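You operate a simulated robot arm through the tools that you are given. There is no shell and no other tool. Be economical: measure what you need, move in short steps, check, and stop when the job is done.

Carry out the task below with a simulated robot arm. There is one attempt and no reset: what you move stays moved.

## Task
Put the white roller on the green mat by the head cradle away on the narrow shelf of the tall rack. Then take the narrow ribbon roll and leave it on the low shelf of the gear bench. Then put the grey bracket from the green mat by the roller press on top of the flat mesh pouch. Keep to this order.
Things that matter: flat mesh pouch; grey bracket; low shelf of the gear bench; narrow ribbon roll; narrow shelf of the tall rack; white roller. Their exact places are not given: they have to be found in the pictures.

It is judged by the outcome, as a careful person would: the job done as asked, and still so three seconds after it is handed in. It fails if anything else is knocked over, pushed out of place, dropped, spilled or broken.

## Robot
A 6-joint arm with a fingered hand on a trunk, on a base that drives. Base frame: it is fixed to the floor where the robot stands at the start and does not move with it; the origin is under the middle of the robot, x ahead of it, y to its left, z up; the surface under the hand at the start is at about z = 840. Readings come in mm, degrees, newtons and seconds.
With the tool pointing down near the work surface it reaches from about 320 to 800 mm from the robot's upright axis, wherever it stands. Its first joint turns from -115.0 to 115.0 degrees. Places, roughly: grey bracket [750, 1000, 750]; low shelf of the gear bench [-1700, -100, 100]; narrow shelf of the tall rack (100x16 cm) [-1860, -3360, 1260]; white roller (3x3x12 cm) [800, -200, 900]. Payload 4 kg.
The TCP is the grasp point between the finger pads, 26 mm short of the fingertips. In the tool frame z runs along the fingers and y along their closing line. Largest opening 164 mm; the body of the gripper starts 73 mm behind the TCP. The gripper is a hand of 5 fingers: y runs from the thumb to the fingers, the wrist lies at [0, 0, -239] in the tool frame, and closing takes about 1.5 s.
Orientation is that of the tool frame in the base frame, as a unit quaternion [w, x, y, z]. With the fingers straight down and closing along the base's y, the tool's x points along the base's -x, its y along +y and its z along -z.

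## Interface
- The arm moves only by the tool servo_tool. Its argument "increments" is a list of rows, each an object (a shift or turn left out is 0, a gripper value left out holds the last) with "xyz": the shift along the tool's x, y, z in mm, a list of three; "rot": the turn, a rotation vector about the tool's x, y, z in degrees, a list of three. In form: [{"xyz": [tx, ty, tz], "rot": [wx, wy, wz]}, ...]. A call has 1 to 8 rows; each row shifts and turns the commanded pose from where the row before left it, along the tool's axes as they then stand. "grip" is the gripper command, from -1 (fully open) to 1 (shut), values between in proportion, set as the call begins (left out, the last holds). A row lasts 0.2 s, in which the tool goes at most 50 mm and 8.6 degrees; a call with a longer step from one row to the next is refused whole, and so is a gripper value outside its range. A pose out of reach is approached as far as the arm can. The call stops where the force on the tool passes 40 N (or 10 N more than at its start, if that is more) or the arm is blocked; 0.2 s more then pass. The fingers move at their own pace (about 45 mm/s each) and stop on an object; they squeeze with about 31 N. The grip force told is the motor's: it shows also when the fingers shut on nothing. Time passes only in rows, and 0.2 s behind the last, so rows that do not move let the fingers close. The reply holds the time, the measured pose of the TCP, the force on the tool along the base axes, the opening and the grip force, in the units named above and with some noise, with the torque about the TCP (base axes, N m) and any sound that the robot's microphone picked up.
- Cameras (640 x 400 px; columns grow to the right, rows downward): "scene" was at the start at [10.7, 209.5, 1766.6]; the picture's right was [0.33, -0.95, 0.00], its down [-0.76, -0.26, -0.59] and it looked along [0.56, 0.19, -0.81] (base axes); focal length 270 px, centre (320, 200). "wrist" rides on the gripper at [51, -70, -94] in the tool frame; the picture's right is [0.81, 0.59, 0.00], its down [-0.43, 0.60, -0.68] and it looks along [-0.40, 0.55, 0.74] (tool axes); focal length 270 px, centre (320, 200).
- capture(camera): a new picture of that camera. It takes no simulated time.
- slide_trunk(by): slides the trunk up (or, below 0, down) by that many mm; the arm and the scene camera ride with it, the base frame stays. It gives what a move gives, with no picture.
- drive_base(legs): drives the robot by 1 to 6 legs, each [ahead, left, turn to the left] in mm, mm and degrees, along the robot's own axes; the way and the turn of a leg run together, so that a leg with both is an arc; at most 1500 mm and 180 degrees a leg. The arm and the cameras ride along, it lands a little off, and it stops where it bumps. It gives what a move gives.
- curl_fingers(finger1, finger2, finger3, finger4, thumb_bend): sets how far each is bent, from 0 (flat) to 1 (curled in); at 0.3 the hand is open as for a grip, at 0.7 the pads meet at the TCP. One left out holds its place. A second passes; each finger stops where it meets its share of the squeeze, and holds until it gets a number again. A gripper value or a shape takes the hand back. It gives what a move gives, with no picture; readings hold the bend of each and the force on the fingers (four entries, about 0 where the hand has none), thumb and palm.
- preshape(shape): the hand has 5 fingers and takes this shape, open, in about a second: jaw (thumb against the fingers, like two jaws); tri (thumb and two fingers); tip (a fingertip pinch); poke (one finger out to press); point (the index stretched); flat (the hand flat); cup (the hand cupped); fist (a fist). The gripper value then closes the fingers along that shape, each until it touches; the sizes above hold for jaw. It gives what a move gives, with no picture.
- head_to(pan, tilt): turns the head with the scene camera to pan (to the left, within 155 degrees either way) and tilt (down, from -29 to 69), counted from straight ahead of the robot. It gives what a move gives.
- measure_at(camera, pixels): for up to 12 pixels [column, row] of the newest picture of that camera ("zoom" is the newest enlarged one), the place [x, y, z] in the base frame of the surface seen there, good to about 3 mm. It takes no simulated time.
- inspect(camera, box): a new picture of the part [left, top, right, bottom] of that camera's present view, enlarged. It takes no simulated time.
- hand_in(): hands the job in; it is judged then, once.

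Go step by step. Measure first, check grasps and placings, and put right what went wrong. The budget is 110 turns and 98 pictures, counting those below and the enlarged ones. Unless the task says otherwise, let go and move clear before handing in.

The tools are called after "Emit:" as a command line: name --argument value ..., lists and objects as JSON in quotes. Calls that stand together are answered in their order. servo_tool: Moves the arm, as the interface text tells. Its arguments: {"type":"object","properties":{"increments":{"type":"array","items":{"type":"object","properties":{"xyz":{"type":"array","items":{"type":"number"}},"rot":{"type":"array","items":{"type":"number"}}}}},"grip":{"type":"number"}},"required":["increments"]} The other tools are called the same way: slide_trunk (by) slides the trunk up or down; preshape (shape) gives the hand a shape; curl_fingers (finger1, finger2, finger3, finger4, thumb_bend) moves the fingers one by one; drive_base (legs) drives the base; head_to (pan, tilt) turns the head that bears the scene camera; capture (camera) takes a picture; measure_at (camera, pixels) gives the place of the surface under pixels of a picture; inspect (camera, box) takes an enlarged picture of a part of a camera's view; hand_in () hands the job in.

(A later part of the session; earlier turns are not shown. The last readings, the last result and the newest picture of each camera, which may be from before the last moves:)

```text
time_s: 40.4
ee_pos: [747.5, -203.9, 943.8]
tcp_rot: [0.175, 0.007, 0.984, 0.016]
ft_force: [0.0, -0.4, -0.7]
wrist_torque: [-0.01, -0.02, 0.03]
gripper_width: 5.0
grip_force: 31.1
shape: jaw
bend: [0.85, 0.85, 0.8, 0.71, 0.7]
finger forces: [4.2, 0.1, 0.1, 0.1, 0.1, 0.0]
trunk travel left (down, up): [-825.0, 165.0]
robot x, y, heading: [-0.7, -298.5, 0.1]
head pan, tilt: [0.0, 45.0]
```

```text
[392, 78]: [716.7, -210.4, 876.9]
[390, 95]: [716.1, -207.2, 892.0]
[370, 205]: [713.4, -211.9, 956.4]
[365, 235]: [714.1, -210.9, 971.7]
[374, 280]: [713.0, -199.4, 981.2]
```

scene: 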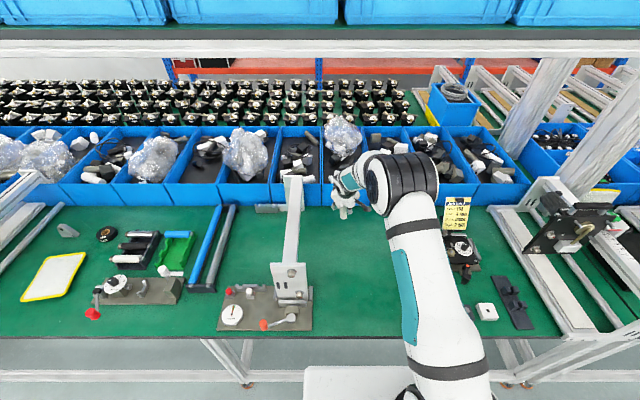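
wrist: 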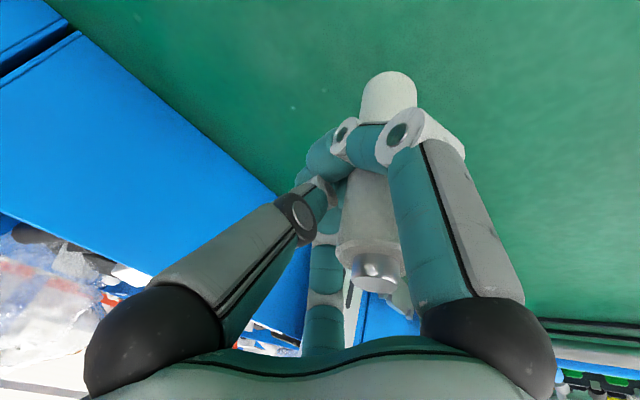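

Upright now. I lower straight down in small steps until contact.

Emit:
servo_tool --increments '[{"xyz": [3.4, 0, 9.4]}, {"xyz": [3.4, 0, 9.4]}, {}]'

Emit:
servo_tool --increments '[{"xyz": [1.7, 0, 4.7]}, {}]'

Emit:
inspect --camera "scene" --box '[300, 160, 420, 260]'

```text
time_s: 41.2
ee_pos: [747.9, -203.7, 922.8]
tcp_rot: [0.175, 0.007, 0.985, 0.015]
ft_force: [-0.3, -0.4, -0.4]
wrist_torque: [-0.02, -0.04, -0.01]
gripper_width: 5.2
grip_force: 31.0
shape: jaw
bend: [0.85, 0.85, 0.8, 0.71, 0.7]
finger forces: [4.2, 0.0, 0.0, 0.0, 0.1, 0.0]
trunk travel left (down, up): [-825.0, 165.0]
robot x, y, heading: [2.1, -297.0, 0.0]
head pan, tilt: [0.0, 45.0]
```

```text
time_s: 41.8
ee_pos: [749.0, -203.8, 920.7]
tcp_rot: [0.176, 0.007, 0.984, 0.015]
ft_force: [0.7, -0.9, 8.1]
wrist_torque: [0.04, 0.17, 0.0]
gripper_width: 4.9
grip_force: 31.0
shape: jaw
bend: [0.85, 0.85, 0.8, 0.71, 0.7]
finger forces: [4.5, 0.0, 0.0, 0.0, 0.1, 0.0]
trunk travel left (down, up): [-825.0, 165.0]
robot x, y, heading: [-0.3, -294.4, -0.3]
head pan, tilt: [0.0, 45.0]
```

```text
4.00 times, centred on (360, 210) of scene
```

zoom: 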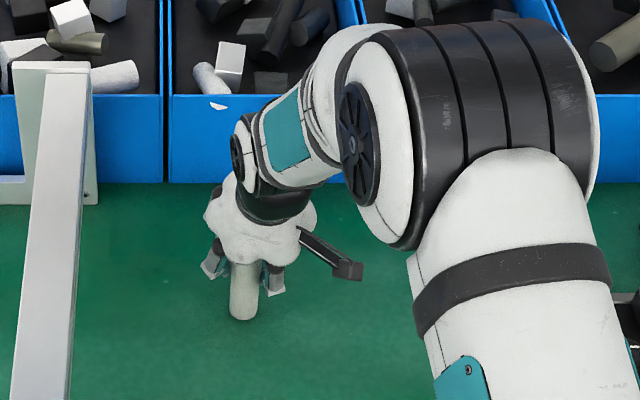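

Contact at 8 N, roller standing. I open the hand.

Emit:
servo_tool --grip -1 --increments '[{"xyz": [0, 0, -1]}, {}, {}, {}, {}, {}, {}, {}]'

Emit:
servo_tool --increments '[{}, {}, {}]'

Emit:
capture --camera "wrist"

Emit:
inspect --camera "scene" --box '[300, 160, 420, 260]'

```text
time_s: 43.6
ee_pos: [748.5, -202.7, 920.5]
tcp_rot: [0.175, 0.007, 0.984, 0.014]
ft_force: [-0.1, -0.6, 0.1]
wrist_torque: [0.02, 0.02, -0.01]
gripper_width: 163.9
grip_force: 0.1
shape: jaw
bend: [0.3, 0.3, 0.3, 0.3, 0.3]
finger forces: [0.0, 0.0, 0.0, 0.1, 0.0, 0.0]
trunk travel left (down, up): [-825.0, 165.0]
robot x, y, heading: [-1.7, -296.5, 0.1]
head pan, tilt: [0.0, 45.0]
```

```text
time_s: 44.4
ee_pos: [748.5, -203.7, 920.0]
tcp_rot: [0.175, 0.007, 0.984, 0.014]
ft_force: [0.2, -0.4, -1.0]
wrist_torque: [0.0, 0.01, 0.03]
gripper_width: 163.9
grip_force: 0.3
shape: jaw
bend: [0.3, 0.3, 0.3, 0.3, 0.3]
finger forces: [0.0, 0.0, 0.0, 0.0, 0.0, 0.0]
trunk travel left (down, up): [-825.0, 165.0]
robot x, y, heading: [-4.2, -294.7, 0.0]
head pan, tilt: [0.0, 45.0]
```

```text
63 pictures are left
```

wrist: 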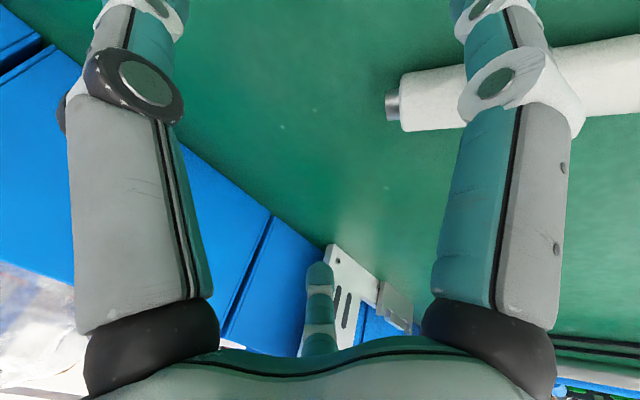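

```text
4.00 times, centred on (360, 210) of scene
```

zoom: 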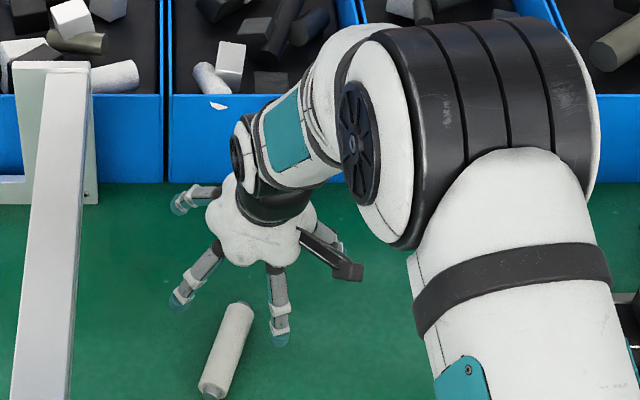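

The roller tipped over and lies on the bench at zoom (228,350), still safe. I lift away and try the pinch shape ("tip") to see how its digits stand.

Emit:
servo_tool --increments '[{"xyz": [0, 0, -45]}, {"xyz": [0, 0, -45]}, {"xyz": [0, 0, -45]}]'

Emit:
preshape --shape "tip"

Emit:
capture --camera "wrist"

Emit:
inspect --camera "scene" --box '[290, 150, 430, 290]'

Emit:
measure_at --camera "zoom" --pixels '[[240, 210], [220, 250], [200, 295], [200, 310]]'

```text
time_s: 45.2
ee_pos: [697.4, -206.9, 1047.4]
tcp_rot: [0.175, 0.007, 0.985, 0.014]
ft_force: [0.0, -1.1, -0.9]
wrist_torque: [-0.03, -0.03, -0.04]
gripper_width: 164.2
grip_force: 0.0
shape: jaw
bend: [0.3, 0.3, 0.3, 0.3, 0.3]
finger forces: [0.1, 0.0, 0.0, 0.0, 0.0, 0.0]
trunk travel left (down, up): [-825.0, 165.0]
robot x, y, heading: [3.2, -293.0, -0.1]
head pan, tilt: [0.0, 45.0]
```

```text
time_s: 46.1
ee_pos: [698.3, -208.5, 1045.6]
tcp_rot: [0.175, 0.008, 0.985, 0.014]
ft_force: [-1.1, 1.1, -0.6]
wrist_torque: [0.02, 0.02, 0.0]
gripper_width: 163.8
grip_force: 0.1
shape: tip
bend: [0.14, 0.3, 0.3, 0.14, 0.3]
finger forces: [0.1, 0.0, 0.1, 0.0, 0.0, 0.1]
trunk travel left (down, up): [-825.0, 165.0]
robot x, y, heading: [-1.1, -297.2, -0.0]
head pan, tilt: [0.0, 45.0]
```

```text
61 pictures are left
```

wrist: 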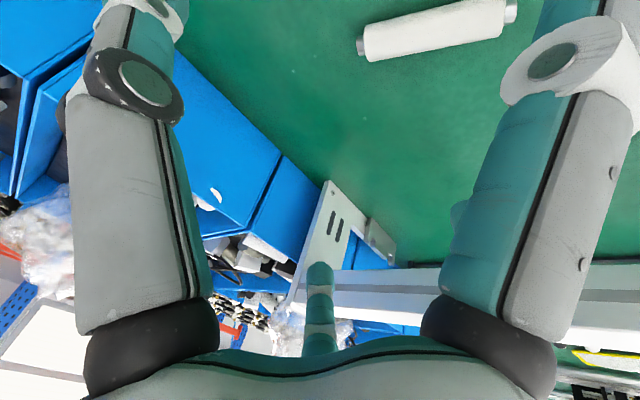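

```text
2.86 times, centred on (360, 220) of scene
```

zoom: 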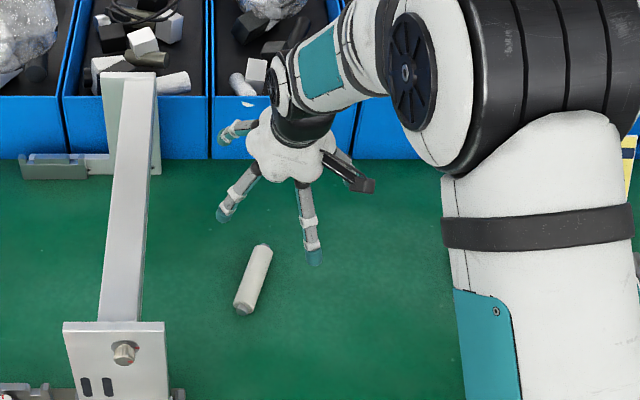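

```text
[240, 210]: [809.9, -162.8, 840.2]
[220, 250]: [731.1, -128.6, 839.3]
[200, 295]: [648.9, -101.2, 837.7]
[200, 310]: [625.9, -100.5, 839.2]
```

In "tip", digits 1 and 4 stretch away and thumb closes against 2 and 3, which suits a lying roller (axis along tool x). I measure the lying roller's ends.

Emit:
measure_at --camera "zoom" --pixels '[[262, 245], [255, 275], [245, 308], [235, 300], [248, 250]]'

Emit:
measure_at --camera "wrist" --pixels '[[362, 46], [370, 42], [435, 30], [500, 14], [510, 10]]'

```text
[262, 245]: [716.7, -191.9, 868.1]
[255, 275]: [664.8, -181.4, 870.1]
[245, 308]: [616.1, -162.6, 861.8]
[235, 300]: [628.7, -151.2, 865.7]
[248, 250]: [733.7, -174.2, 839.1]
```

```text
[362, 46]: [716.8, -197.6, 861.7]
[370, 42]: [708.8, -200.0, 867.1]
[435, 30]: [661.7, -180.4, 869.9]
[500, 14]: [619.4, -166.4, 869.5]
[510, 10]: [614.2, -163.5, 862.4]
```

The roller's centre is at about [665,-178,855], its axis 17° off x. I straighten the tool down and yaw by 17°.

Emit:
servo_tool --increments '[{"rot": [0, 6.7, 0]}, {"rot": [0, 6.7, 0]}, {"rot": [0, 6.7, 0]}, {"rot": [0, 0, 8.5]}, {"rot": [0, 0, 8.5]}, {}]'

```text
time_s: 47.5
ee_pos: [700.7, -206.5, 1047.0]
tcp_rot: [-0.001, 0.154, 0.988, 0.016]
ft_force: [0.9, 0.3, 0.5]
wrist_torque: [0.0, -0.02, 0.0]
gripper_width: 164.3
grip_force: 0.1
shape: tip
bend: [0.14, 0.3, 0.3, 0.14, 0.3]
finger forces: [0.0, 0.1, 0.0, 0.0, 0.0, 0.1]
trunk travel left (down, up): [-825.0, 165.0]
robot x, y, heading: [-1.6, -294.4, 0.0]
head pan, tilt: [0.0, 45.0]
```

Yaw is right. I correct the 2° tilt, move above the roller and descend to z≈905.

Emit:
servo_tool --increments '[{"xyz": [42.8, 15.7, 0], "rot": [1.8, 0, 0]}, {"xyz": [0, 0, 45]}, {"xyz": [0, 0, 45]}, {"xyz": [0, 0, 45]}, {}]'

Emit:
capture --camera "wrist"

Emit:
inspect --camera "scene" --box '[290, 180, 430, 290]'

```text
time_s: 48.7
ee_pos: [664.4, -179.3, 913.1]
tcp_rot: [-0.004, 0.152, 0.988, 0.0]
ft_force: [-0.1, -0.4, -0.3]
wrist_torque: [0.0, -0.01, 0.0]
gripper_width: 163.8
grip_force: 0.0
shape: tip
bend: [0.14, 0.3, 0.3, 0.14, 0.3]
finger forces: [0.0, 0.0, 0.0, 0.1, 0.0, 0.0]
trunk travel left (down, up): [-825.0, 165.0]
robot x, y, heading: [-3.4, -296.2, -0.1]
head pan, tilt: [0.0, 45.0]
```

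```text
59 pictures are left
```

wrist: 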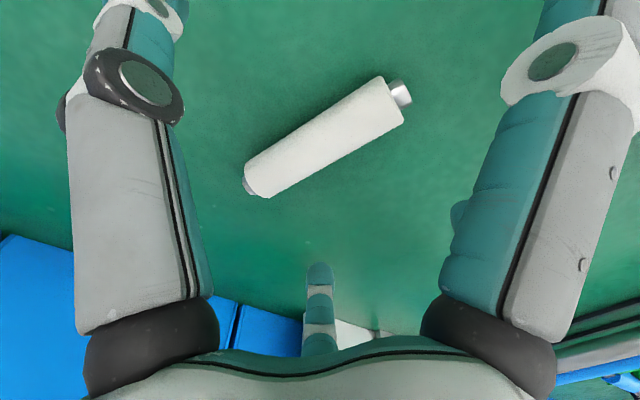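

```text
3.64 times, centred on (360, 235) of scene
```

zoom: 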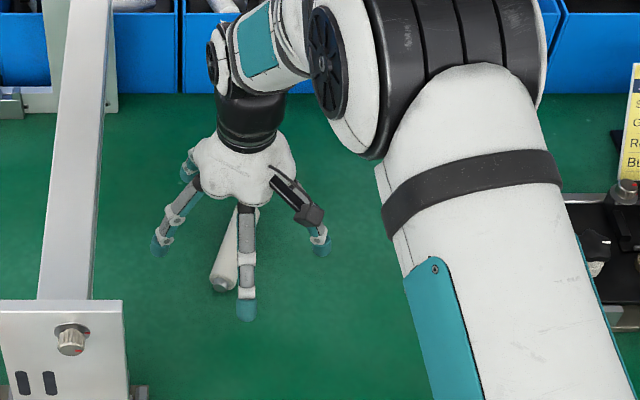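

The roller is centred between the digits. I descend in small steps to z≈870.

Emit:
servo_tool --increments '[{"xyz": [0, 0, 20]}, {"xyz": [0, 0, 15]}, {}]'

Emit:
servo_tool --increments '[{"xyz": [0, 0, 7]}, {}]'

Emit:
capture --camera "wrist"

```text
time_s: 49.5
ee_pos: [664.3, -178.6, 879.1]
tcp_rot: [-0.004, 0.153, 0.988, 0.0]
ft_force: [-0.1, -0.5, -0.2]
wrist_torque: [-0.02, -0.03, -0.01]
gripper_width: 164.0
grip_force: 0.0
shape: tip
bend: [0.14, 0.3, 0.3, 0.14, 0.3]
finger forces: [0.0, 0.0, 0.0, 0.0, 0.0, 0.0]
trunk travel left (down, up): [-825.0, 165.0]
robot x, y, heading: [-1.2, -295.1, -0.0]
head pan, tilt: [0.0, 45.0]
```

```text
time_s: 50.1
ee_pos: [662.7, -177.4, 870.2]
tcp_rot: [-0.005, 0.153, 0.988, 0.0]
ft_force: [-0.1, 0.0, -0.6]
wrist_torque: [-0.01, 0.03, -0.01]
gripper_width: 164.0
grip_force: 0.0
shape: tip
bend: [0.14, 0.3, 0.3, 0.14, 0.3]
finger forces: [0.1, 0.0, 0.1, 0.0, 0.0, 0.0]
trunk travel left (down, up): [-825.0, 165.0]
robot x, y, heading: [0.9, -295.5, 0.3]
head pan, tilt: [0.0, 45.0]
```

```text
57 pictures are left
```

wrist: 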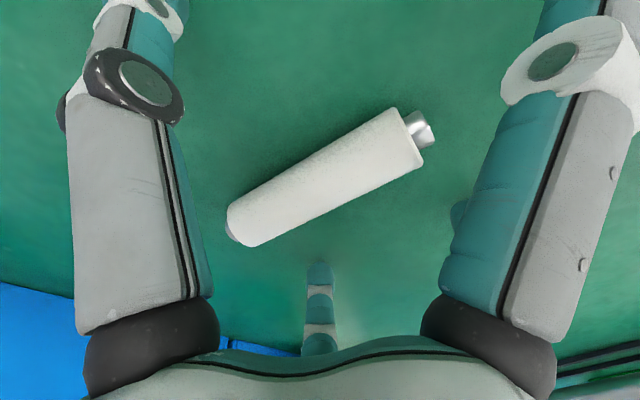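

I lower 4 mm more and close slowly.

Emit:
servo_tool --grip 1 --increments '[{"xyz": [0, 0, 4]}, {}, {}, {}, {}, {}, {}, {}]'

Emit:
servo_tool --increments '[{}, {}, {}, {}]'

Emit:
capture --camera "wrist"

```text
time_s: 51.9
ee_pos: [663.8, -179.7, 869.6]
tcp_rot: [-0.003, 0.152, 0.988, 0.0]
ft_force: [-2.5, -0.8, 15.7]
wrist_torque: [0.37, 0.27, 0.08]
gripper_width: 19.6
grip_force: 30.8
shape: tip
bend: [0.21, 0.57, 0.85, 0.21, 0.69]
finger forces: [0.0, 40.7, 7.0, 0.1, 35.6, 0.0]
trunk travel left (down, up): [-825.0, 165.0]
robot x, y, heading: [-1.7, -293.4, -0.1]
head pan, tilt: [0.0, 45.0]
```

```text
time_s: 52.9
ee_pos: [662.8, -178.4, 872.1]
tcp_rot: [-0.002, 0.153, 0.988, 0.001]
ft_force: [-1.8, 0.0, 40.9]
wrist_torque: [0.64, 0.49, 0.19]
gripper_width: 14.2
grip_force: 31.2
shape: tip
bend: [0.28, 0.59, 0.85, 0.28, 0.7]
finger forces: [0.0, 59.3, 8.1, 0.0, 48.6, 0.0]
trunk travel left (down, up): [-825.0, 165.0]
robot x, y, heading: [0.8, -294.6, 0.0]
head pan, tilt: [0.0, 45.0]
```

```text
56 pictures are left
```

wrist: 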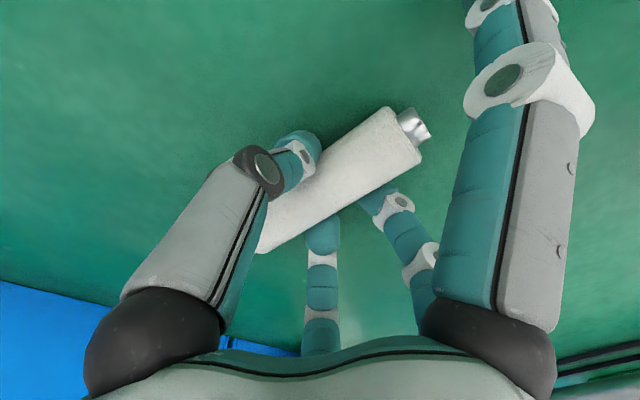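

A proper pinch: thumb on one side, two fingers on the other (finger forces 59/49 N, tips pressing on the bench). I lift.

Emit:
servo_tool --increments '[{"xyz": [0, 0, -4]}, {"xyz": [0, 0, -10]}, {}]'

Emit:
servo_tool --increments '[{"xyz": [0, 0, -30]}, {"xyz": [0, 0, -40]}, {"xyz": [0, 0, -40]}, {"xyz": [0, 0, -40]}, {"xyz": [0, 0, -40]}, {"xyz": [0, 0, -40]}]'

Emit:
capture --camera "wrist"

```text
time_s: 53.7
ee_pos: [662.0, -177.6, 880.5]
tcp_rot: [-0.005, 0.152, 0.988, 0.001]
ft_force: [0.3, -0.6, -1.8]
wrist_torque: [0.03, -0.05, 0.0]
gripper_width: 12.0
grip_force: 30.6
shape: tip
bend: [0.28, 0.63, 0.85, 0.28, 0.7]
finger forces: [0.0, 23.5, 10.9, 0.0, 32.5, 0.0]
trunk travel left (down, up): [-825.0, 165.0]
robot x, y, heading: [1.3, -294.3, -0.1]
head pan, tilt: [0.0, 45.0]
```

```text
time_s: 55.1
ee_pos: [665.8, -181.8, 1110.8]
tcp_rot: [-0.004, 0.153, 0.988, 0.0]
ft_force: [-0.1, -0.4, 0.1]
wrist_torque: [0.01, -0.01, 0.01]
gripper_width: 11.8
grip_force: 30.9
shape: tip
bend: [0.28, 0.64, 0.85, 0.28, 0.7]
finger forces: [0.0, 23.3, 10.6, 0.0, 32.3, 0.0]
trunk travel left (down, up): [-825.0, 165.0]
robot x, y, heading: [1.1, -294.7, 0.2]
head pan, tilt: [0.0, 45.0]
```

```text
55 pictures are left
```

wrist: 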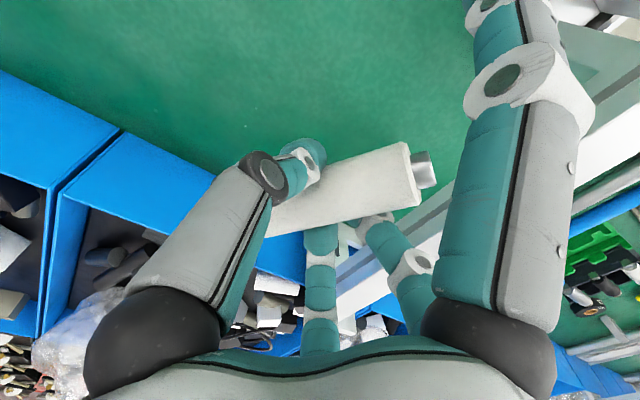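

Held firmly (≈30 N). I retract the tool toward the robot, back away from the bench and turn round.

Emit:
servo_tool --increments '[{"xyz": [43, -13.7, -10]}, {"xyz": [43, -13.7, -10]}, {"xyz": [43, -13.7, -10]}, {"xyz": [43, -13.7, -10]}, {"xyz": [43, -13.7, -10]}]'

Emit:
drive_base --legs '[[-550, 0, 0], [0, 0, 90], [0, 0, 90], [0, 1300, 0], [0, 1200, 0]]'

Emit:
head_to --pan 0 --tilt 25

Emit:
capture --camera "scene"

Emit:
capture --camera "wrist"

```text
time_s: 56.3
ee_pos: [437.7, -182.2, 1161.4]
tcp_rot: [-0.004, 0.152, 0.988, 0.0]
ft_force: [-0.9, -1.3, -1.1]
wrist_torque: [0.01, -0.02, -0.01]
gripper_width: 11.9
grip_force: 30.7
shape: tip
bend: [0.28, 0.64, 0.86, 0.28, 0.7]
finger forces: [0.1, 23.2, 10.3, 0.0, 31.9, 0.0]
trunk travel left (down, up): [-825.0, 165.0]
robot x, y, heading: [-3.1, -296.9, 0.0]
head pan, tilt: [0.0, 45.0]
```

```text
time_s: 79.0
ee_pos: [-922.8, -2913.5, 1160.2]
tcp_rot: [0.0, 0.99, -0.138, 0.005]
ft_force: [0.0, -1.2, 0.1]
wrist_torque: [-0.01, -0.04, 0.01]
gripper_width: 11.8
grip_force: 30.7
shape: tip
bend: [0.28, 0.64, 0.86, 0.28, 0.7]
finger forces: [0.0, 22.8, 9.3, 0.0, 31.1, 0.0]
trunk travel left (down, up): [-825.0, 165.0]
robot x, y, heading: [-488.9, -2785.5, -178.1]
head pan, tilt: [0.0, 45.0]
```

```text
time_s: 79.8
ee_pos: [-922.3, -2913.9, 1161.4]
tcp_rot: [0.0, 0.99, -0.138, 0.004]
ft_force: [-0.3, -0.4, -0.7]
wrist_torque: [0.03, -0.01, 0.02]
gripper_width: 11.7
grip_force: 31.5
shape: tip
bend: [0.28, 0.64, 0.86, 0.28, 0.7]
finger forces: [0.1, 22.9, 9.4, 0.0, 31.0, 0.0]
trunk travel left (down, up): [-825.0, 165.0]
robot x, y, heading: [-482.7, -2789.9, -178.1]
head pan, tilt: [0.0, 25.0]
```

```text
54 pictures are left
```

scene: 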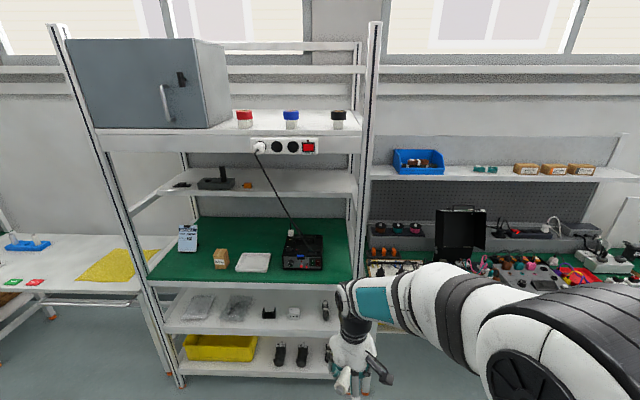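

```text
53 pictures are left
```

wrist: 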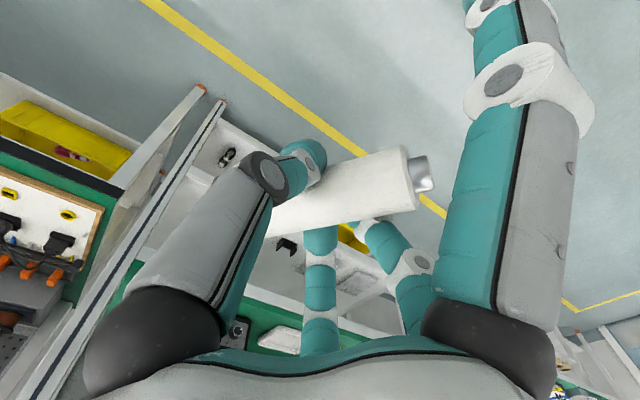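

The rack is in clear view: narrow shelf along row ~180 with black/orange items at (215,180), power strip at (285,145) with a hanging cord (250–290,155–235). I measure these.

Emit:
measure_at --camera "scene" --pixels '[[300, 193], [300, 175], [340, 193], [345, 180], [280, 193], [255, 180], [285, 155], [330, 150], [270, 195], [285, 230], [300, 245], [365, 150]]'

Emit:
inspect --camera "scene" --box '[150, 120, 390, 270]'

```text
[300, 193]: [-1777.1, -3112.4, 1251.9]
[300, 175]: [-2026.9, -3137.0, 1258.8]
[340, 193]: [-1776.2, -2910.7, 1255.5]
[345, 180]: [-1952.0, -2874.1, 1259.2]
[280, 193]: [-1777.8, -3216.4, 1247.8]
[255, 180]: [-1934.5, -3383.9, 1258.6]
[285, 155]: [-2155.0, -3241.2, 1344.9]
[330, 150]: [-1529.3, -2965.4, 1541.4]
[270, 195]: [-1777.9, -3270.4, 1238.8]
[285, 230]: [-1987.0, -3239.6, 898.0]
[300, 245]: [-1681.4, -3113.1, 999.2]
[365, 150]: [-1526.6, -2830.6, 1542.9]
```

```text
2.67 times, centred on (270, 195) of scene
```

zoom: 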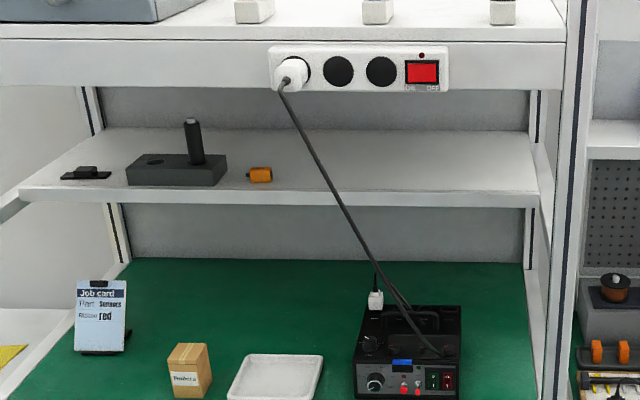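

The free place is on the right half of the narrow shelf around y≈-2985; front edge x≈-1777, beam bottom z≈1540. I measure the roller in the hand and the arm's elbow height.

Emit:
measure_at --camera "wrist" --pixels '[[340, 175], [370, 165], [400, 155], [420, 172], [410, 200], [290, 222]]'

Emit:
measure_at --camera "scene" --pixels '[[560, 260], [440, 275], [520, 370], [380, 290], [500, 280]]'

```text
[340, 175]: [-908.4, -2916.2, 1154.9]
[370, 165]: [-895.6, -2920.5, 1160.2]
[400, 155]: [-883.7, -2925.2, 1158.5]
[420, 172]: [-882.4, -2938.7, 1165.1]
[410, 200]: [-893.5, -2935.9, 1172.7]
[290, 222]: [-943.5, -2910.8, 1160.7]
```

```text
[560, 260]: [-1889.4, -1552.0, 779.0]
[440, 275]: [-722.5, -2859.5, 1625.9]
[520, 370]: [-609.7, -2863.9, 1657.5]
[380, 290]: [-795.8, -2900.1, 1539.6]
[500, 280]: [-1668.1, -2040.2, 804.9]
```

The roller lies along tool x. I yaw the tool by +74° so the roller becomes parallel to the shelf (thumb on the robot side).

Emit:
servo_tool --increments '[{"rot": [0, 0, 8.3]}, {"rot": [0, 0, 8.3]}, {"rot": [0, 0, 8.3]}, {"rot": [0, 0, 8.3]}, {"rot": [0, 0, 8.3]}, {"rot": [0, 0, 8.3]}, {"rot": [0, 0, 8.3]}, {"rot": [0, 0, 8.3]}]'

Emit:
servo_tool --increments '[{"rot": [0, 0, 8]}, {"rot": [-7.5, 0, 0]}, {"rot": [-7.5, 0, 0]}, {"rot": [-7.5, 0, 0]}, {"rot": [-7.5, 0, 0]}, {}]'

Emit:
capture --camera "scene"

```text
time_s: 81.6
ee_pos: [-924.3, -2913.8, 1160.9]
tcp_rot: [-0.003, 0.753, -0.658, 0.003]
ft_force: [-0.8, 0.2, -1.1]
wrist_torque: [0.03, -0.04, 0.03]
gripper_width: 11.6
grip_force: 30.9
shape: tip
bend: [0.28, 0.64, 0.86, 0.28, 0.7]
finger forces: [0.1, 22.8, 9.3, 0.0, 31.0, 0.0]
trunk travel left (down, up): [-825.0, 165.0]
robot x, y, heading: [-482.7, -2788.8, -178.2]
head pan, tilt: [0.0, 25.0]
```

```text
time_s: 83.0
ee_pos: [-921.9, -2912.4, 1161.1]
tcp_rot: [-0.18, -0.683, 0.685, 0.18]
ft_force: [-0.1, 0.4, -0.3]
wrist_torque: [0.01, 0.0, -0.02]
gripper_width: 11.5
grip_force: 31.1
shape: tip
bend: [0.28, 0.64, 0.86, 0.28, 0.7]
finger forces: [0.1, 22.7, 8.7, 0.0, 30.9, 0.0]
trunk travel left (down, up): [-825.0, 165.0]
robot x, y, heading: [-486.4, -2786.6, -178.2]
head pan, tilt: [0.0, 25.0]
```

```text
51 pictures are left
```

scene: 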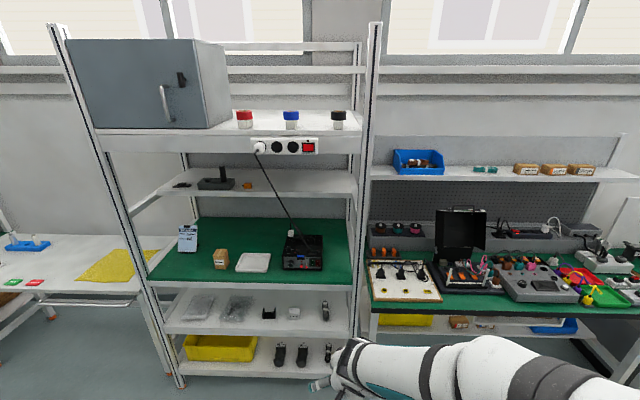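

All good. I extend the arm forward and up in the free aisle, then lower the trunk so the forearm comes in low under the beam.

Emit:
servo_tool --increments '[{"xyz": [0, 40.5, -8]}, {"xyz": [0, 40.5, -8]}, {"xyz": [0, 40.5, -8]}, {"xyz": [0, 40.5, -8]}, {"xyz": [0, 40.5, -8]}, {"xyz": [0, 40.5, -8]}, {"xyz": [0, 40.5, -8]}, {"xyz": [0, 40.5, -8]}]'

Emit:
capture --camera "scene"

```text
time_s: 84.8
ee_pos: [-1176.8, -2913.0, 1372.5]
tcp_rot: [-0.179, -0.684, 0.685, 0.179]
ft_force: [0.2, 0.1, 0.0]
wrist_torque: [0.02, -0.02, 0.0]
gripper_width: 11.3
grip_force: 31.1
shape: tip
bend: [0.28, 0.65, 0.86, 0.28, 0.7]
finger forces: [0.0, 22.2, 8.1, 0.1, 30.6, 0.1]
trunk travel left (down, up): [-825.0, 165.0]
robot x, y, heading: [-484.4, -2788.9, -178.2]
head pan, tilt: [0.0, 25.0]
```

```text
50 pictures are left
```

scene: 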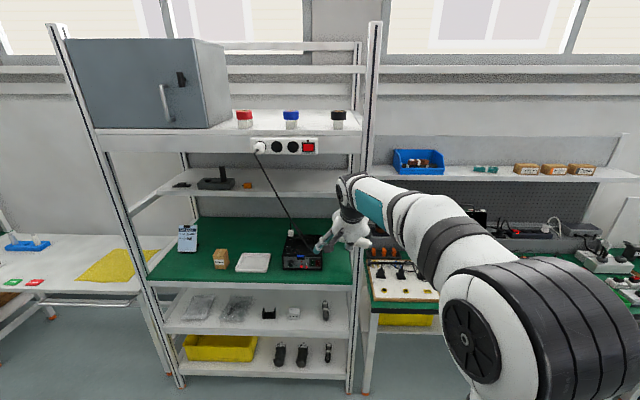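

I measure wrist and forearm heights: (350,178), (400,185), (440,200), (550,265).

Emit:
measure_at --camera "scene" --pixels '[[350, 182], [345, 200], [395, 190], [430, 205], [470, 235], [540, 270], [600, 300], [355, 230], [470, 340]]'

```text
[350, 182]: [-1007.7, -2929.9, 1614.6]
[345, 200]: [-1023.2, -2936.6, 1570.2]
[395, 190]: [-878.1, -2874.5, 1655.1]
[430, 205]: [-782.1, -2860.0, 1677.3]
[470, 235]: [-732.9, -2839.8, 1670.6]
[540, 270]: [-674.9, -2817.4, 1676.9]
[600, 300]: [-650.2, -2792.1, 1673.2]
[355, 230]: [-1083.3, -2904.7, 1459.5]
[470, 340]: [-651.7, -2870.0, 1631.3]
```

The forearm would be too high for the beam at z 1540, so I lower the trunk 320 mm and raise the tool with the arm.

Emit:
slide_trunk --by -320

Emit:
servo_tool --increments '[{"xyz": [0, 21, -20.5]}, {"xyz": [0, 21, -20.5]}, {"xyz": [0, 21, -20.5]}, {"xyz": [0, 21, -20.5]}, {"xyz": [0, 21, -20.5]}, {"xyz": [0, 21, -20.5]}, {"xyz": [0, 21, -20.5]}, {"xyz": [0, 21, -20.5]}]'

Emit:
capture --camera "scene"

```text
time_s: 88.0
ee_pos: [-1175.7, -2912.2, 1054.1]
tcp_rot: [-0.18, -0.683, 0.685, 0.18]
ft_force: [-0.7, 0.0, -0.9]
wrist_torque: [0.02, -0.04, -0.03]
gripper_width: 11.4
grip_force: 31.3
shape: tip
bend: [0.28, 0.65, 0.86, 0.28, 0.7]
finger forces: [0.0, 22.3, 8.0, 0.1, 30.6, 0.0]
trunk travel left (down, up): [-505.0, 485.0]
robot x, y, heading: [-485.1, -2788.8, -178.1]
head pan, tilt: [0.0, 25.0]
```

```text
time_s: 89.8
ee_pos: [-1220.5, -2907.5, 1234.2]
tcp_rot: [-0.183, -0.682, 0.685, 0.182]
ft_force: [0.6, -1.1, -0.7]
wrist_torque: [0.03, 0.01, -0.01]
gripper_width: 11.2
grip_force: 31.3
shape: tip
bend: [0.28, 0.65, 0.86, 0.28, 0.7]
finger forces: [0.0, 22.4, 8.0, 0.0, 30.4, 0.0]
out of reach, approached as far as the arm can: row 7, 8
trunk travel left (down, up): [-505.0, 485.0]
robot x, y, heading: [-483.1, -2787.2, -178.1]
head pan, tilt: [0.0, 25.0]
```

```text
49 pictures are left
```

scene: 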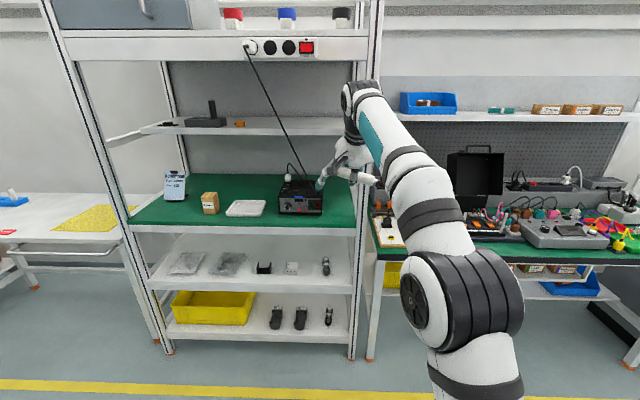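

The arm is now stretched with the forearm rising to the wrist. I check the heights of wrist top (360,82), forearm (400,150) and the fingers.

Emit:
measure_at --camera "scene" --pixels '[[358, 85], [375, 98], [400, 140], [420, 180], [470, 265], [350, 100], [360, 178], [330, 170], [350, 150]]'

Emit:
inspect --camera "scene" --box '[290, 60, 430, 220]'

Emit:
capture --camera "wrist"

```text
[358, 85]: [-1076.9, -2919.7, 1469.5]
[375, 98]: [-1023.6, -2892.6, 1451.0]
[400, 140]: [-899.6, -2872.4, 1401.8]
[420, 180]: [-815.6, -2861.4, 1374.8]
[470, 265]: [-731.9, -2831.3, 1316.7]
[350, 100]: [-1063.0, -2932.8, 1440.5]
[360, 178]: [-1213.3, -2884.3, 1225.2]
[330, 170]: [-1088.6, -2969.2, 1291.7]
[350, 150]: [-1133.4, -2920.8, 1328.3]
```

```text
2.50 times, centred on (360, 140) of scene
```

zoom: 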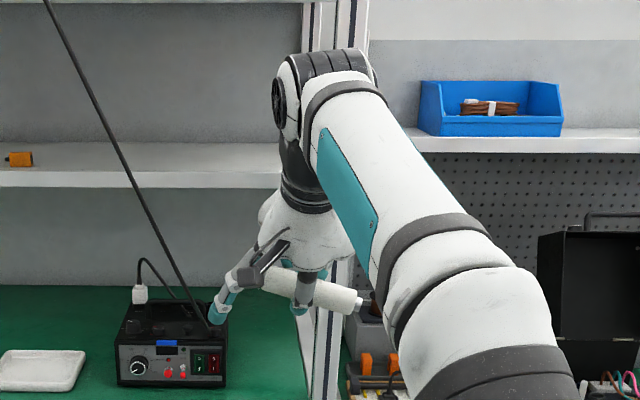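

```text
47 pictures are left
```

wrist: 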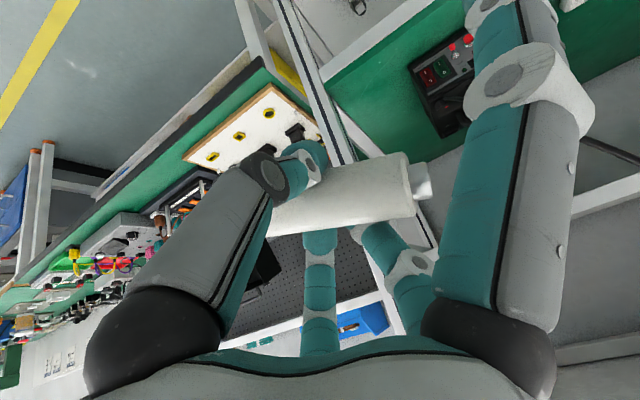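

Heights are fine if I pitch the hand flatter (≈40° below level) for passing under the beam. I turn it by -20°, raise the trunk 80 mm, correct heading and shift toward y≈-2985.

Emit:
servo_tool --increments '[{"rot": [-7, 0, 0]}, {"rot": [-7, 0, 0]}, {"rot": [-6, 0, 0]}, {}]'

Emit:
slide_trunk --by 85

Emit:
drive_base --legs '[[0, 80, -1.9], [150, 0, 0]]'

Emit:
capture --camera "scene"

```text
time_s: 90.8
ee_pos: [-1219.5, -2907.2, 1235.9]
tcp_rot: [-0.296, -0.641, 0.644, 0.296]
ft_force: [0.6, 0.1, -1.3]
wrist_torque: [0.01, -0.02, -0.01]
gripper_width: 11.3
grip_force: 31.2
shape: tip
bend: [0.28, 0.65, 0.86, 0.28, 0.69]
finger forces: [0.0, 22.5, 7.9, 0.0, 30.3, 0.1]
trunk travel left (down, up): [-505.0, 485.0]
robot x, y, heading: [-481.5, -2787.3, -178.0]
head pan, tilt: [0.0, 25.0]
```

```text
time_s: 92.0
ee_pos: [-1220.1, -2906.8, 1321.3]
tcp_rot: [-0.296, -0.641, 0.643, 0.296]
ft_force: [-0.7, 0.0, -1.7]
wrist_torque: [-0.01, -0.02, 0.0]
gripper_width: 11.1
grip_force: 31.4
shape: tip
bend: [0.28, 0.65, 0.86, 0.28, 0.69]
finger forces: [0.0, 22.4, 7.8, 0.0, 30.3, 0.0]
trunk travel left (down, up): [-590.0, 400.0]
robot x, y, heading: [-485.6, -2788.0, -177.9]
head pan, tilt: [0.0, 25.0]
```

```text
time_s: 94.0
ee_pos: [-1374.7, -2959.5, 1321.5]
tcp_rot: [-0.291, -0.63, 0.654, 0.3]
ft_force: [-0.3, -0.2, -0.8]
wrist_torque: [-0.03, -0.03, 0.01]
gripper_width: 11.3
grip_force: 31.2
shape: tip
bend: [0.28, 0.65, 0.86, 0.28, 0.69]
finger forces: [0.1, 22.4, 7.9, 0.0, 30.4, 0.0]
trunk travel left (down, up): [-590.0, 400.0]
robot x, y, heading: [-639.5, -2864.9, 179.8]
head pan, tilt: [0.0, 25.0]
```

```text
46 pictures are left
```

scene: 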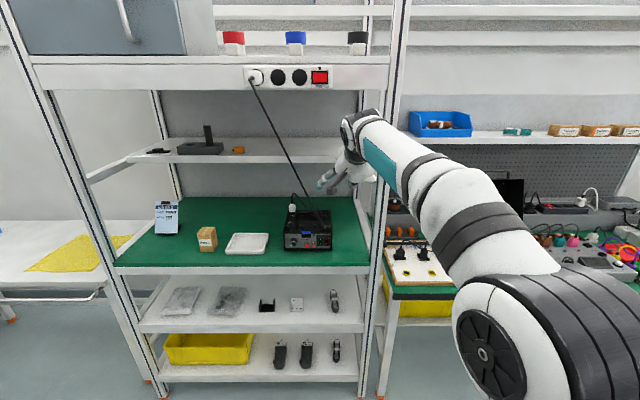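

The forearm must also miss the right post. I measure forearm edges, post and cord.

Emit:
inspect --camera "scene" --box '[240, 60, 440, 210]'

Emit:
measure_at --camera "scene" --pixels '[[398, 124], [420, 142], [450, 160], [375, 112], [390, 90], [397, 70], [266, 112], [281, 144], [293, 172], [343, 125], [365, 90], [312, 88]]'

```text
2.67 times, centred on (340, 135) of scene
```

zoom: 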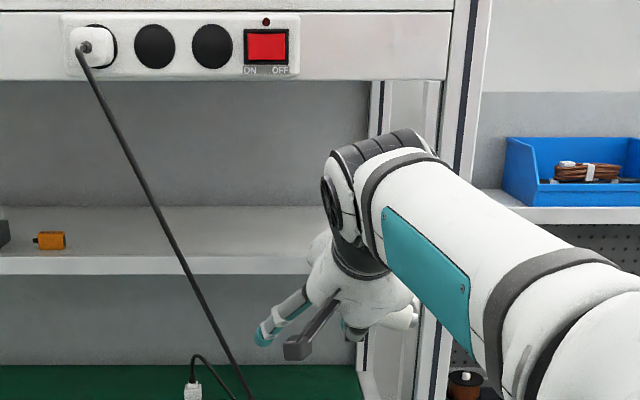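

```text
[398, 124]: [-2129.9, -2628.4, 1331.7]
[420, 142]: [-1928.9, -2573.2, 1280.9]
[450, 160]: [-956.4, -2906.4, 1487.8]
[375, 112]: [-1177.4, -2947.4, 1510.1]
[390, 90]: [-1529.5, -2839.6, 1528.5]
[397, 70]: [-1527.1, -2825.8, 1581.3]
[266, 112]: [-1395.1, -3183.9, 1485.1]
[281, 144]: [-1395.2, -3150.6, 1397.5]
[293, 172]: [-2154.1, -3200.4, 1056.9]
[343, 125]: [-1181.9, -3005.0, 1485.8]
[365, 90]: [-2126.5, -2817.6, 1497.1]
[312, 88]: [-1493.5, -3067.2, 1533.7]
```

The cord hangs in front at x≈-1395, y≈-3120 at hand height; the right post's edge is y≈-2840. I measure the outer digit tip and forearm side to choose the shift.

Emit:
measure_at --camera "zoom" --pixels '[[262, 338], [275, 325], [295, 345], [230, 350], [210, 310], [430, 165], [470, 195], [520, 230], [405, 318]]'

```text
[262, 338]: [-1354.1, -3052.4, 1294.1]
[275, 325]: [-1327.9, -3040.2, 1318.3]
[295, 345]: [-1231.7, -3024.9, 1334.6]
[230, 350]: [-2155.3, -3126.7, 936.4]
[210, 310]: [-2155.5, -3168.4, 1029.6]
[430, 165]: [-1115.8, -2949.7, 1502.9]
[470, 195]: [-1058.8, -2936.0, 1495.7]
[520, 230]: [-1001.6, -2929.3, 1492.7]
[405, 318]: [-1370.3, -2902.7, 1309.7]
```

Margins are OK with a further 20 mm to the left. I advance 130 mm past the cord plane and check.

Emit:
drive_base --legs '[[0, 20, 0.2], [130, 0, 0]]'

Emit:
inspect --camera "scene" --box '[220, 40, 460, 240]'

```text
time_s: 95.7
ee_pos: [-1504.4, -2981.0, 1319.9]
tcp_rot: [-0.29, -0.631, 0.654, 0.3]
ft_force: [-0.3, 0.0, -2.1]
wrist_torque: [-0.03, -0.02, 0.02]
gripper_width: 10.9
grip_force: 30.6
shape: tip
bend: [0.28, 0.65, 0.86, 0.28, 0.69]
finger forces: [0.0, 22.4, 7.9, 0.0, 30.4, 0.0]
trunk travel left (down, up): [-590.0, 400.0]
robot x, y, heading: [-766.1, -2884.2, 179.8]
head pan, tilt: [0.0, 25.0]
```

```text
2.00 times, centred on (340, 140) of scene
```

zoom: 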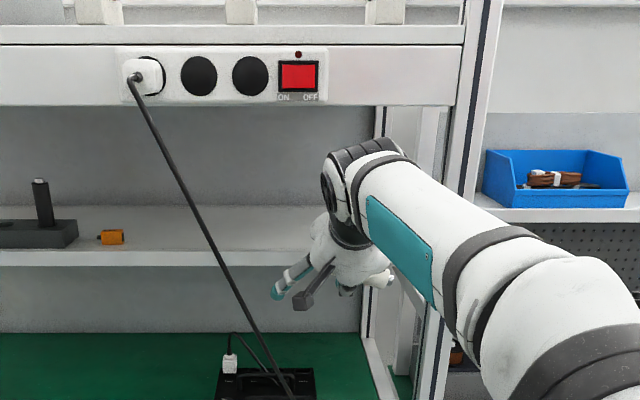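

The cord is clear. I advance 200 mm further; the wrist then passes under the beam.

Emit:
drive_base --legs '[[200, 0, 0.2]]'

Emit:
inspect --camera "scene" --box '[220, 0, 480, 220]'

Emit:
measure_at --camera "zoom" --pixels '[[350, 190], [370, 175], [420, 205], [430, 90], [300, 90], [235, 240], [270, 335]]'

```text
time_s: 97.3
ee_pos: [-1704.2, -2985.2, 1319.4]
tcp_rot: [-0.291, -0.633, 0.652, 0.299]
ft_force: [-1.1, 0.5, -1.4]
wrist_torque: [-0.01, -0.02, -0.01]
gripper_width: 11.4
grip_force: 30.9
shape: tip
bend: [0.28, 0.65, 0.86, 0.28, 0.69]
finger forces: [0.0, 22.4, 7.9, 0.0, 30.4, 0.1]
trunk travel left (down, up): [-590.0, 400.0]
robot x, y, heading: [-965.0, -2885.5, -179.9]
head pan, tilt: [0.0, 25.0]
```

```text
1.82 times, centred on (350, 110) of scene
```

zoom: 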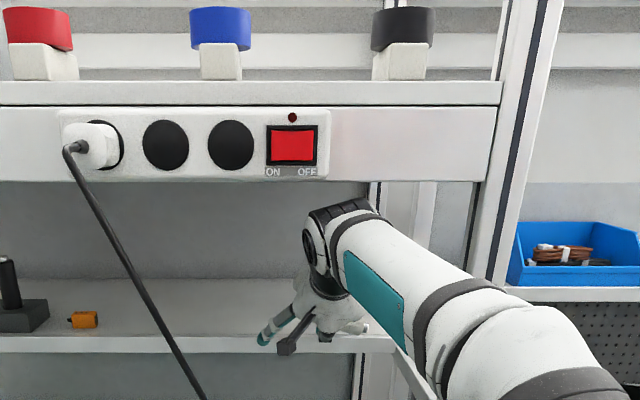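

```text
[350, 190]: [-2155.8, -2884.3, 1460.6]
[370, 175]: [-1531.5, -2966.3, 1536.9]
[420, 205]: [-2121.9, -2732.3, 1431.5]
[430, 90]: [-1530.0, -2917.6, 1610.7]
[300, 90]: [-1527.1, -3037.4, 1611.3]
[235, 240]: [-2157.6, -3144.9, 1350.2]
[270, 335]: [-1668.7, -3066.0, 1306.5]
```

Clear of beam (1537) and shelf. I advance 150 mm more over the shelf.

Emit:
drive_base --legs '[[150, 0, 0]]'

Emit:
capture --camera "scene"

Emit:
capture --camera "wrist"

```text
time_s: 98.6
ee_pos: [-1853.4, -2985.0, 1319.9]
tcp_rot: [-0.291, -0.633, 0.653, 0.299]
ft_force: [-0.6, -0.1, -1.2]
wrist_torque: [-0.01, 0.01, -0.03]
gripper_width: 11.3
grip_force: 30.7
shape: tip
bend: [0.28, 0.65, 0.86, 0.28, 0.69]
finger forces: [0.0, 22.4, 7.9, 0.0, 30.3, 0.0]
trunk travel left (down, up): [-590.0, 400.0]
robot x, y, heading: [-1110.7, -2887.9, -179.8]
head pan, tilt: [0.0, 25.0]
```

```text
42 pictures are left
```

scene: 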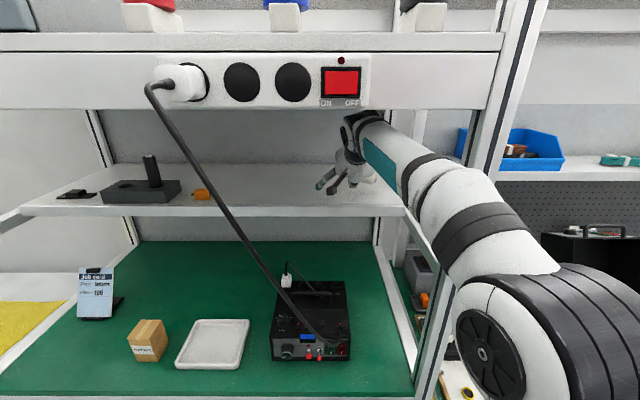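

```text
41 pictures are left
```

wrist: 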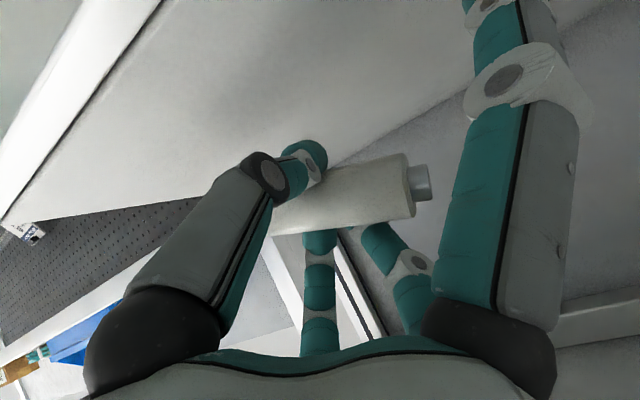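

Over the shelf. I lower 25 mm and pitch the hand steeper by ~20° so the thumb will not be under the roller.

Emit:
slide_trunk --by -25

Emit:
servo_tool --increments '[{"rot": [5, 0, 0]}, {"rot": [5, 0, 0]}, {"rot": [5, 0, 0]}, {"rot": [5, 0, 0]}, {}]'

Emit:
capture --camera "wrist"

Emit:
inspect --camera "scene" --box '[260, 60, 460, 240]'

```text
time_s: 99.3
ee_pos: [-1851.5, -2985.1, 1293.7]
tcp_rot: [-0.29, -0.632, 0.653, 0.3]
ft_force: [-0.9, -0.2, 1.6]
wrist_torque: [-0.02, -0.05, 0.02]
gripper_width: 11.1
grip_force: 30.9
shape: tip
bend: [0.15, 0.65, 0.86, 0.15, 0.69]
finger forces: [1.1, 22.3, 7.9, 1.2, 30.2, 0.0]
trunk travel left (down, up): [-565.0, 425.0]
robot x, y, heading: [-1113.4, -2884.0, -179.9]
head pan, tilt: [0.0, 25.0]
```

```text
time_s: 100.5
ee_pos: [-1850.7, -2985.8, 1294.4]
tcp_rot: [-0.178, -0.673, 0.694, 0.182]
ft_force: [0.9, 0.2, 1.5]
wrist_torque: [-0.02, -0.11, 0.01]
gripper_width: 11.3
grip_force: 31.0
shape: tip
bend: [0.25, 0.65, 0.86, 0.25, 0.71]
finger forces: [1.1, 22.5, 8.1, 1.0, 30.3, 0.1]
trunk travel left (down, up): [-565.0, 425.0]
robot x, y, heading: [-1113.6, -2885.5, -179.9]
head pan, tilt: [0.0, 25.0]
```

```text
40 pictures are left
```

wrist: 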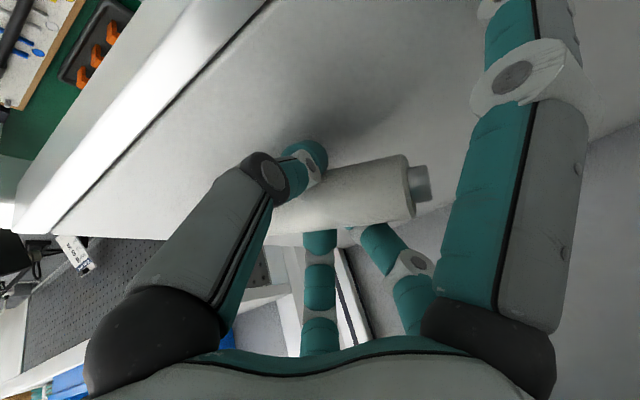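

```text
2.22 times, centred on (360, 150) of scene
```

zoom: 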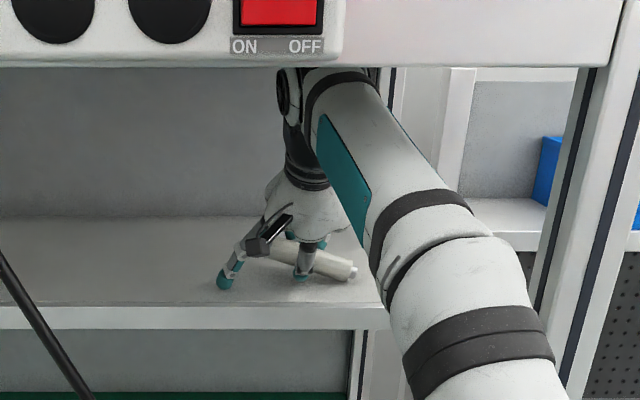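

Outer digits rest lightly on the shelf (1 N). I check the roller's height and level.

Emit:
measure_at --camera "zoom" --pixels '[[275, 250], [335, 262], [345, 275], [320, 272], [300, 300]]'

Emit:
measure_at --camera "wrist" --pixels '[[345, 170], [400, 158], [405, 185], [400, 212], [290, 225], [300, 120]]'

```text
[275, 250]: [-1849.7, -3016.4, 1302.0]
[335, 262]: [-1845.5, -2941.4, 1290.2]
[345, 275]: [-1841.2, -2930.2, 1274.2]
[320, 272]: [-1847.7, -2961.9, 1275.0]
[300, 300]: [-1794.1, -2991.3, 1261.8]
```

```text
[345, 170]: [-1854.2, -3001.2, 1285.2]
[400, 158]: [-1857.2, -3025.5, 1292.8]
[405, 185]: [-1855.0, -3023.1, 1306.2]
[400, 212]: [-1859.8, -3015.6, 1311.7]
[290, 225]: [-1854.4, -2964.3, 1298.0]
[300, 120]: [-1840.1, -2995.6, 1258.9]
```

The roller is tilted ~9° (right end low, nearly on the shelf). I raise 8 mm, level it, and re-measure.

Emit:
servo_tool --increments '[{"xyz": [0, 4, -7]}, {"rot": [0, -3.9, -2.2]}, {"rot": [0, -3.9, -2.2]}, {}]'

Emit:
inspect --camera "scene" --box '[310, 120, 390, 210]'

Emit:
capture --camera "wrist"

Emit:
measure_at --camera "wrist" --pixels '[[345, 170], [400, 158], [405, 185], [400, 212], [290, 225], [300, 120]]'

```text
time_s: 101.5
ee_pos: [-1841.6, -2980.3, 1292.1]
tcp_rot: [0.127, 0.684, -0.678, -0.236]
ft_force: [-5.5, 6.4, 25.3]
wrist_torque: [-3.07, -0.6, -0.54]
gripper_width: 11.2
grip_force: 31.1
shape: tip
bend: [0.0, 0.65, 0.86, 0.28, 0.71]
finger forces: [25.9, 22.5, 8.0, 0.1, 30.2, 0.0]
out of reach, approached as far as the arm can: row 1, 2, 3
trunk travel left (down, up): [-565.0, 425.0]
robot x, y, heading: [-1116.1, -2884.6, -179.8]
head pan, tilt: [0.0, 25.0]
```

```text
4.44 times, centred on (350, 165) of scene
```

zoom: 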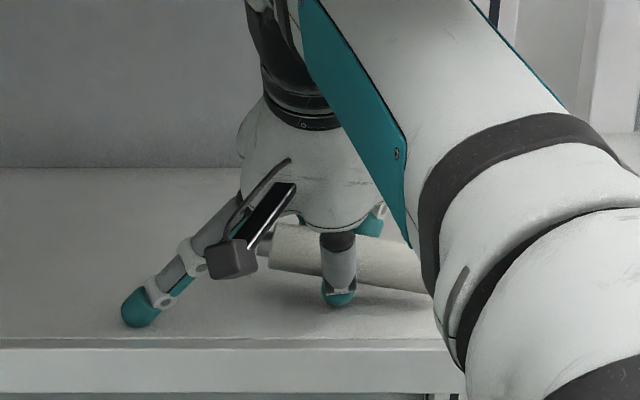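

```text
37 pictures are left
```

wrist: 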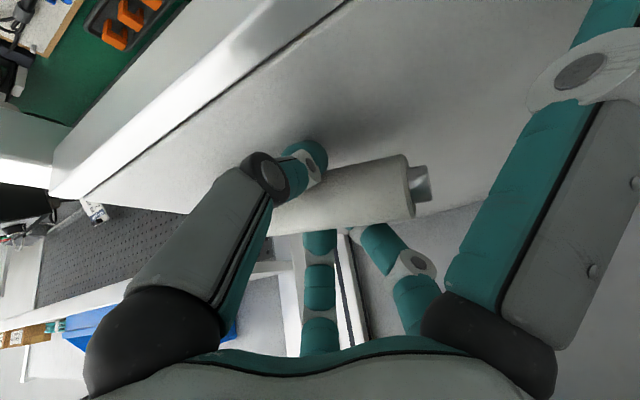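

```text
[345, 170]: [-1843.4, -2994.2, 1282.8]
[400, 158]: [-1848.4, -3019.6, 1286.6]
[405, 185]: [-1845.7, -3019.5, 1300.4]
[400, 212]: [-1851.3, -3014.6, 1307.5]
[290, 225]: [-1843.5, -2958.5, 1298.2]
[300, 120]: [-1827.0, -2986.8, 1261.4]
```

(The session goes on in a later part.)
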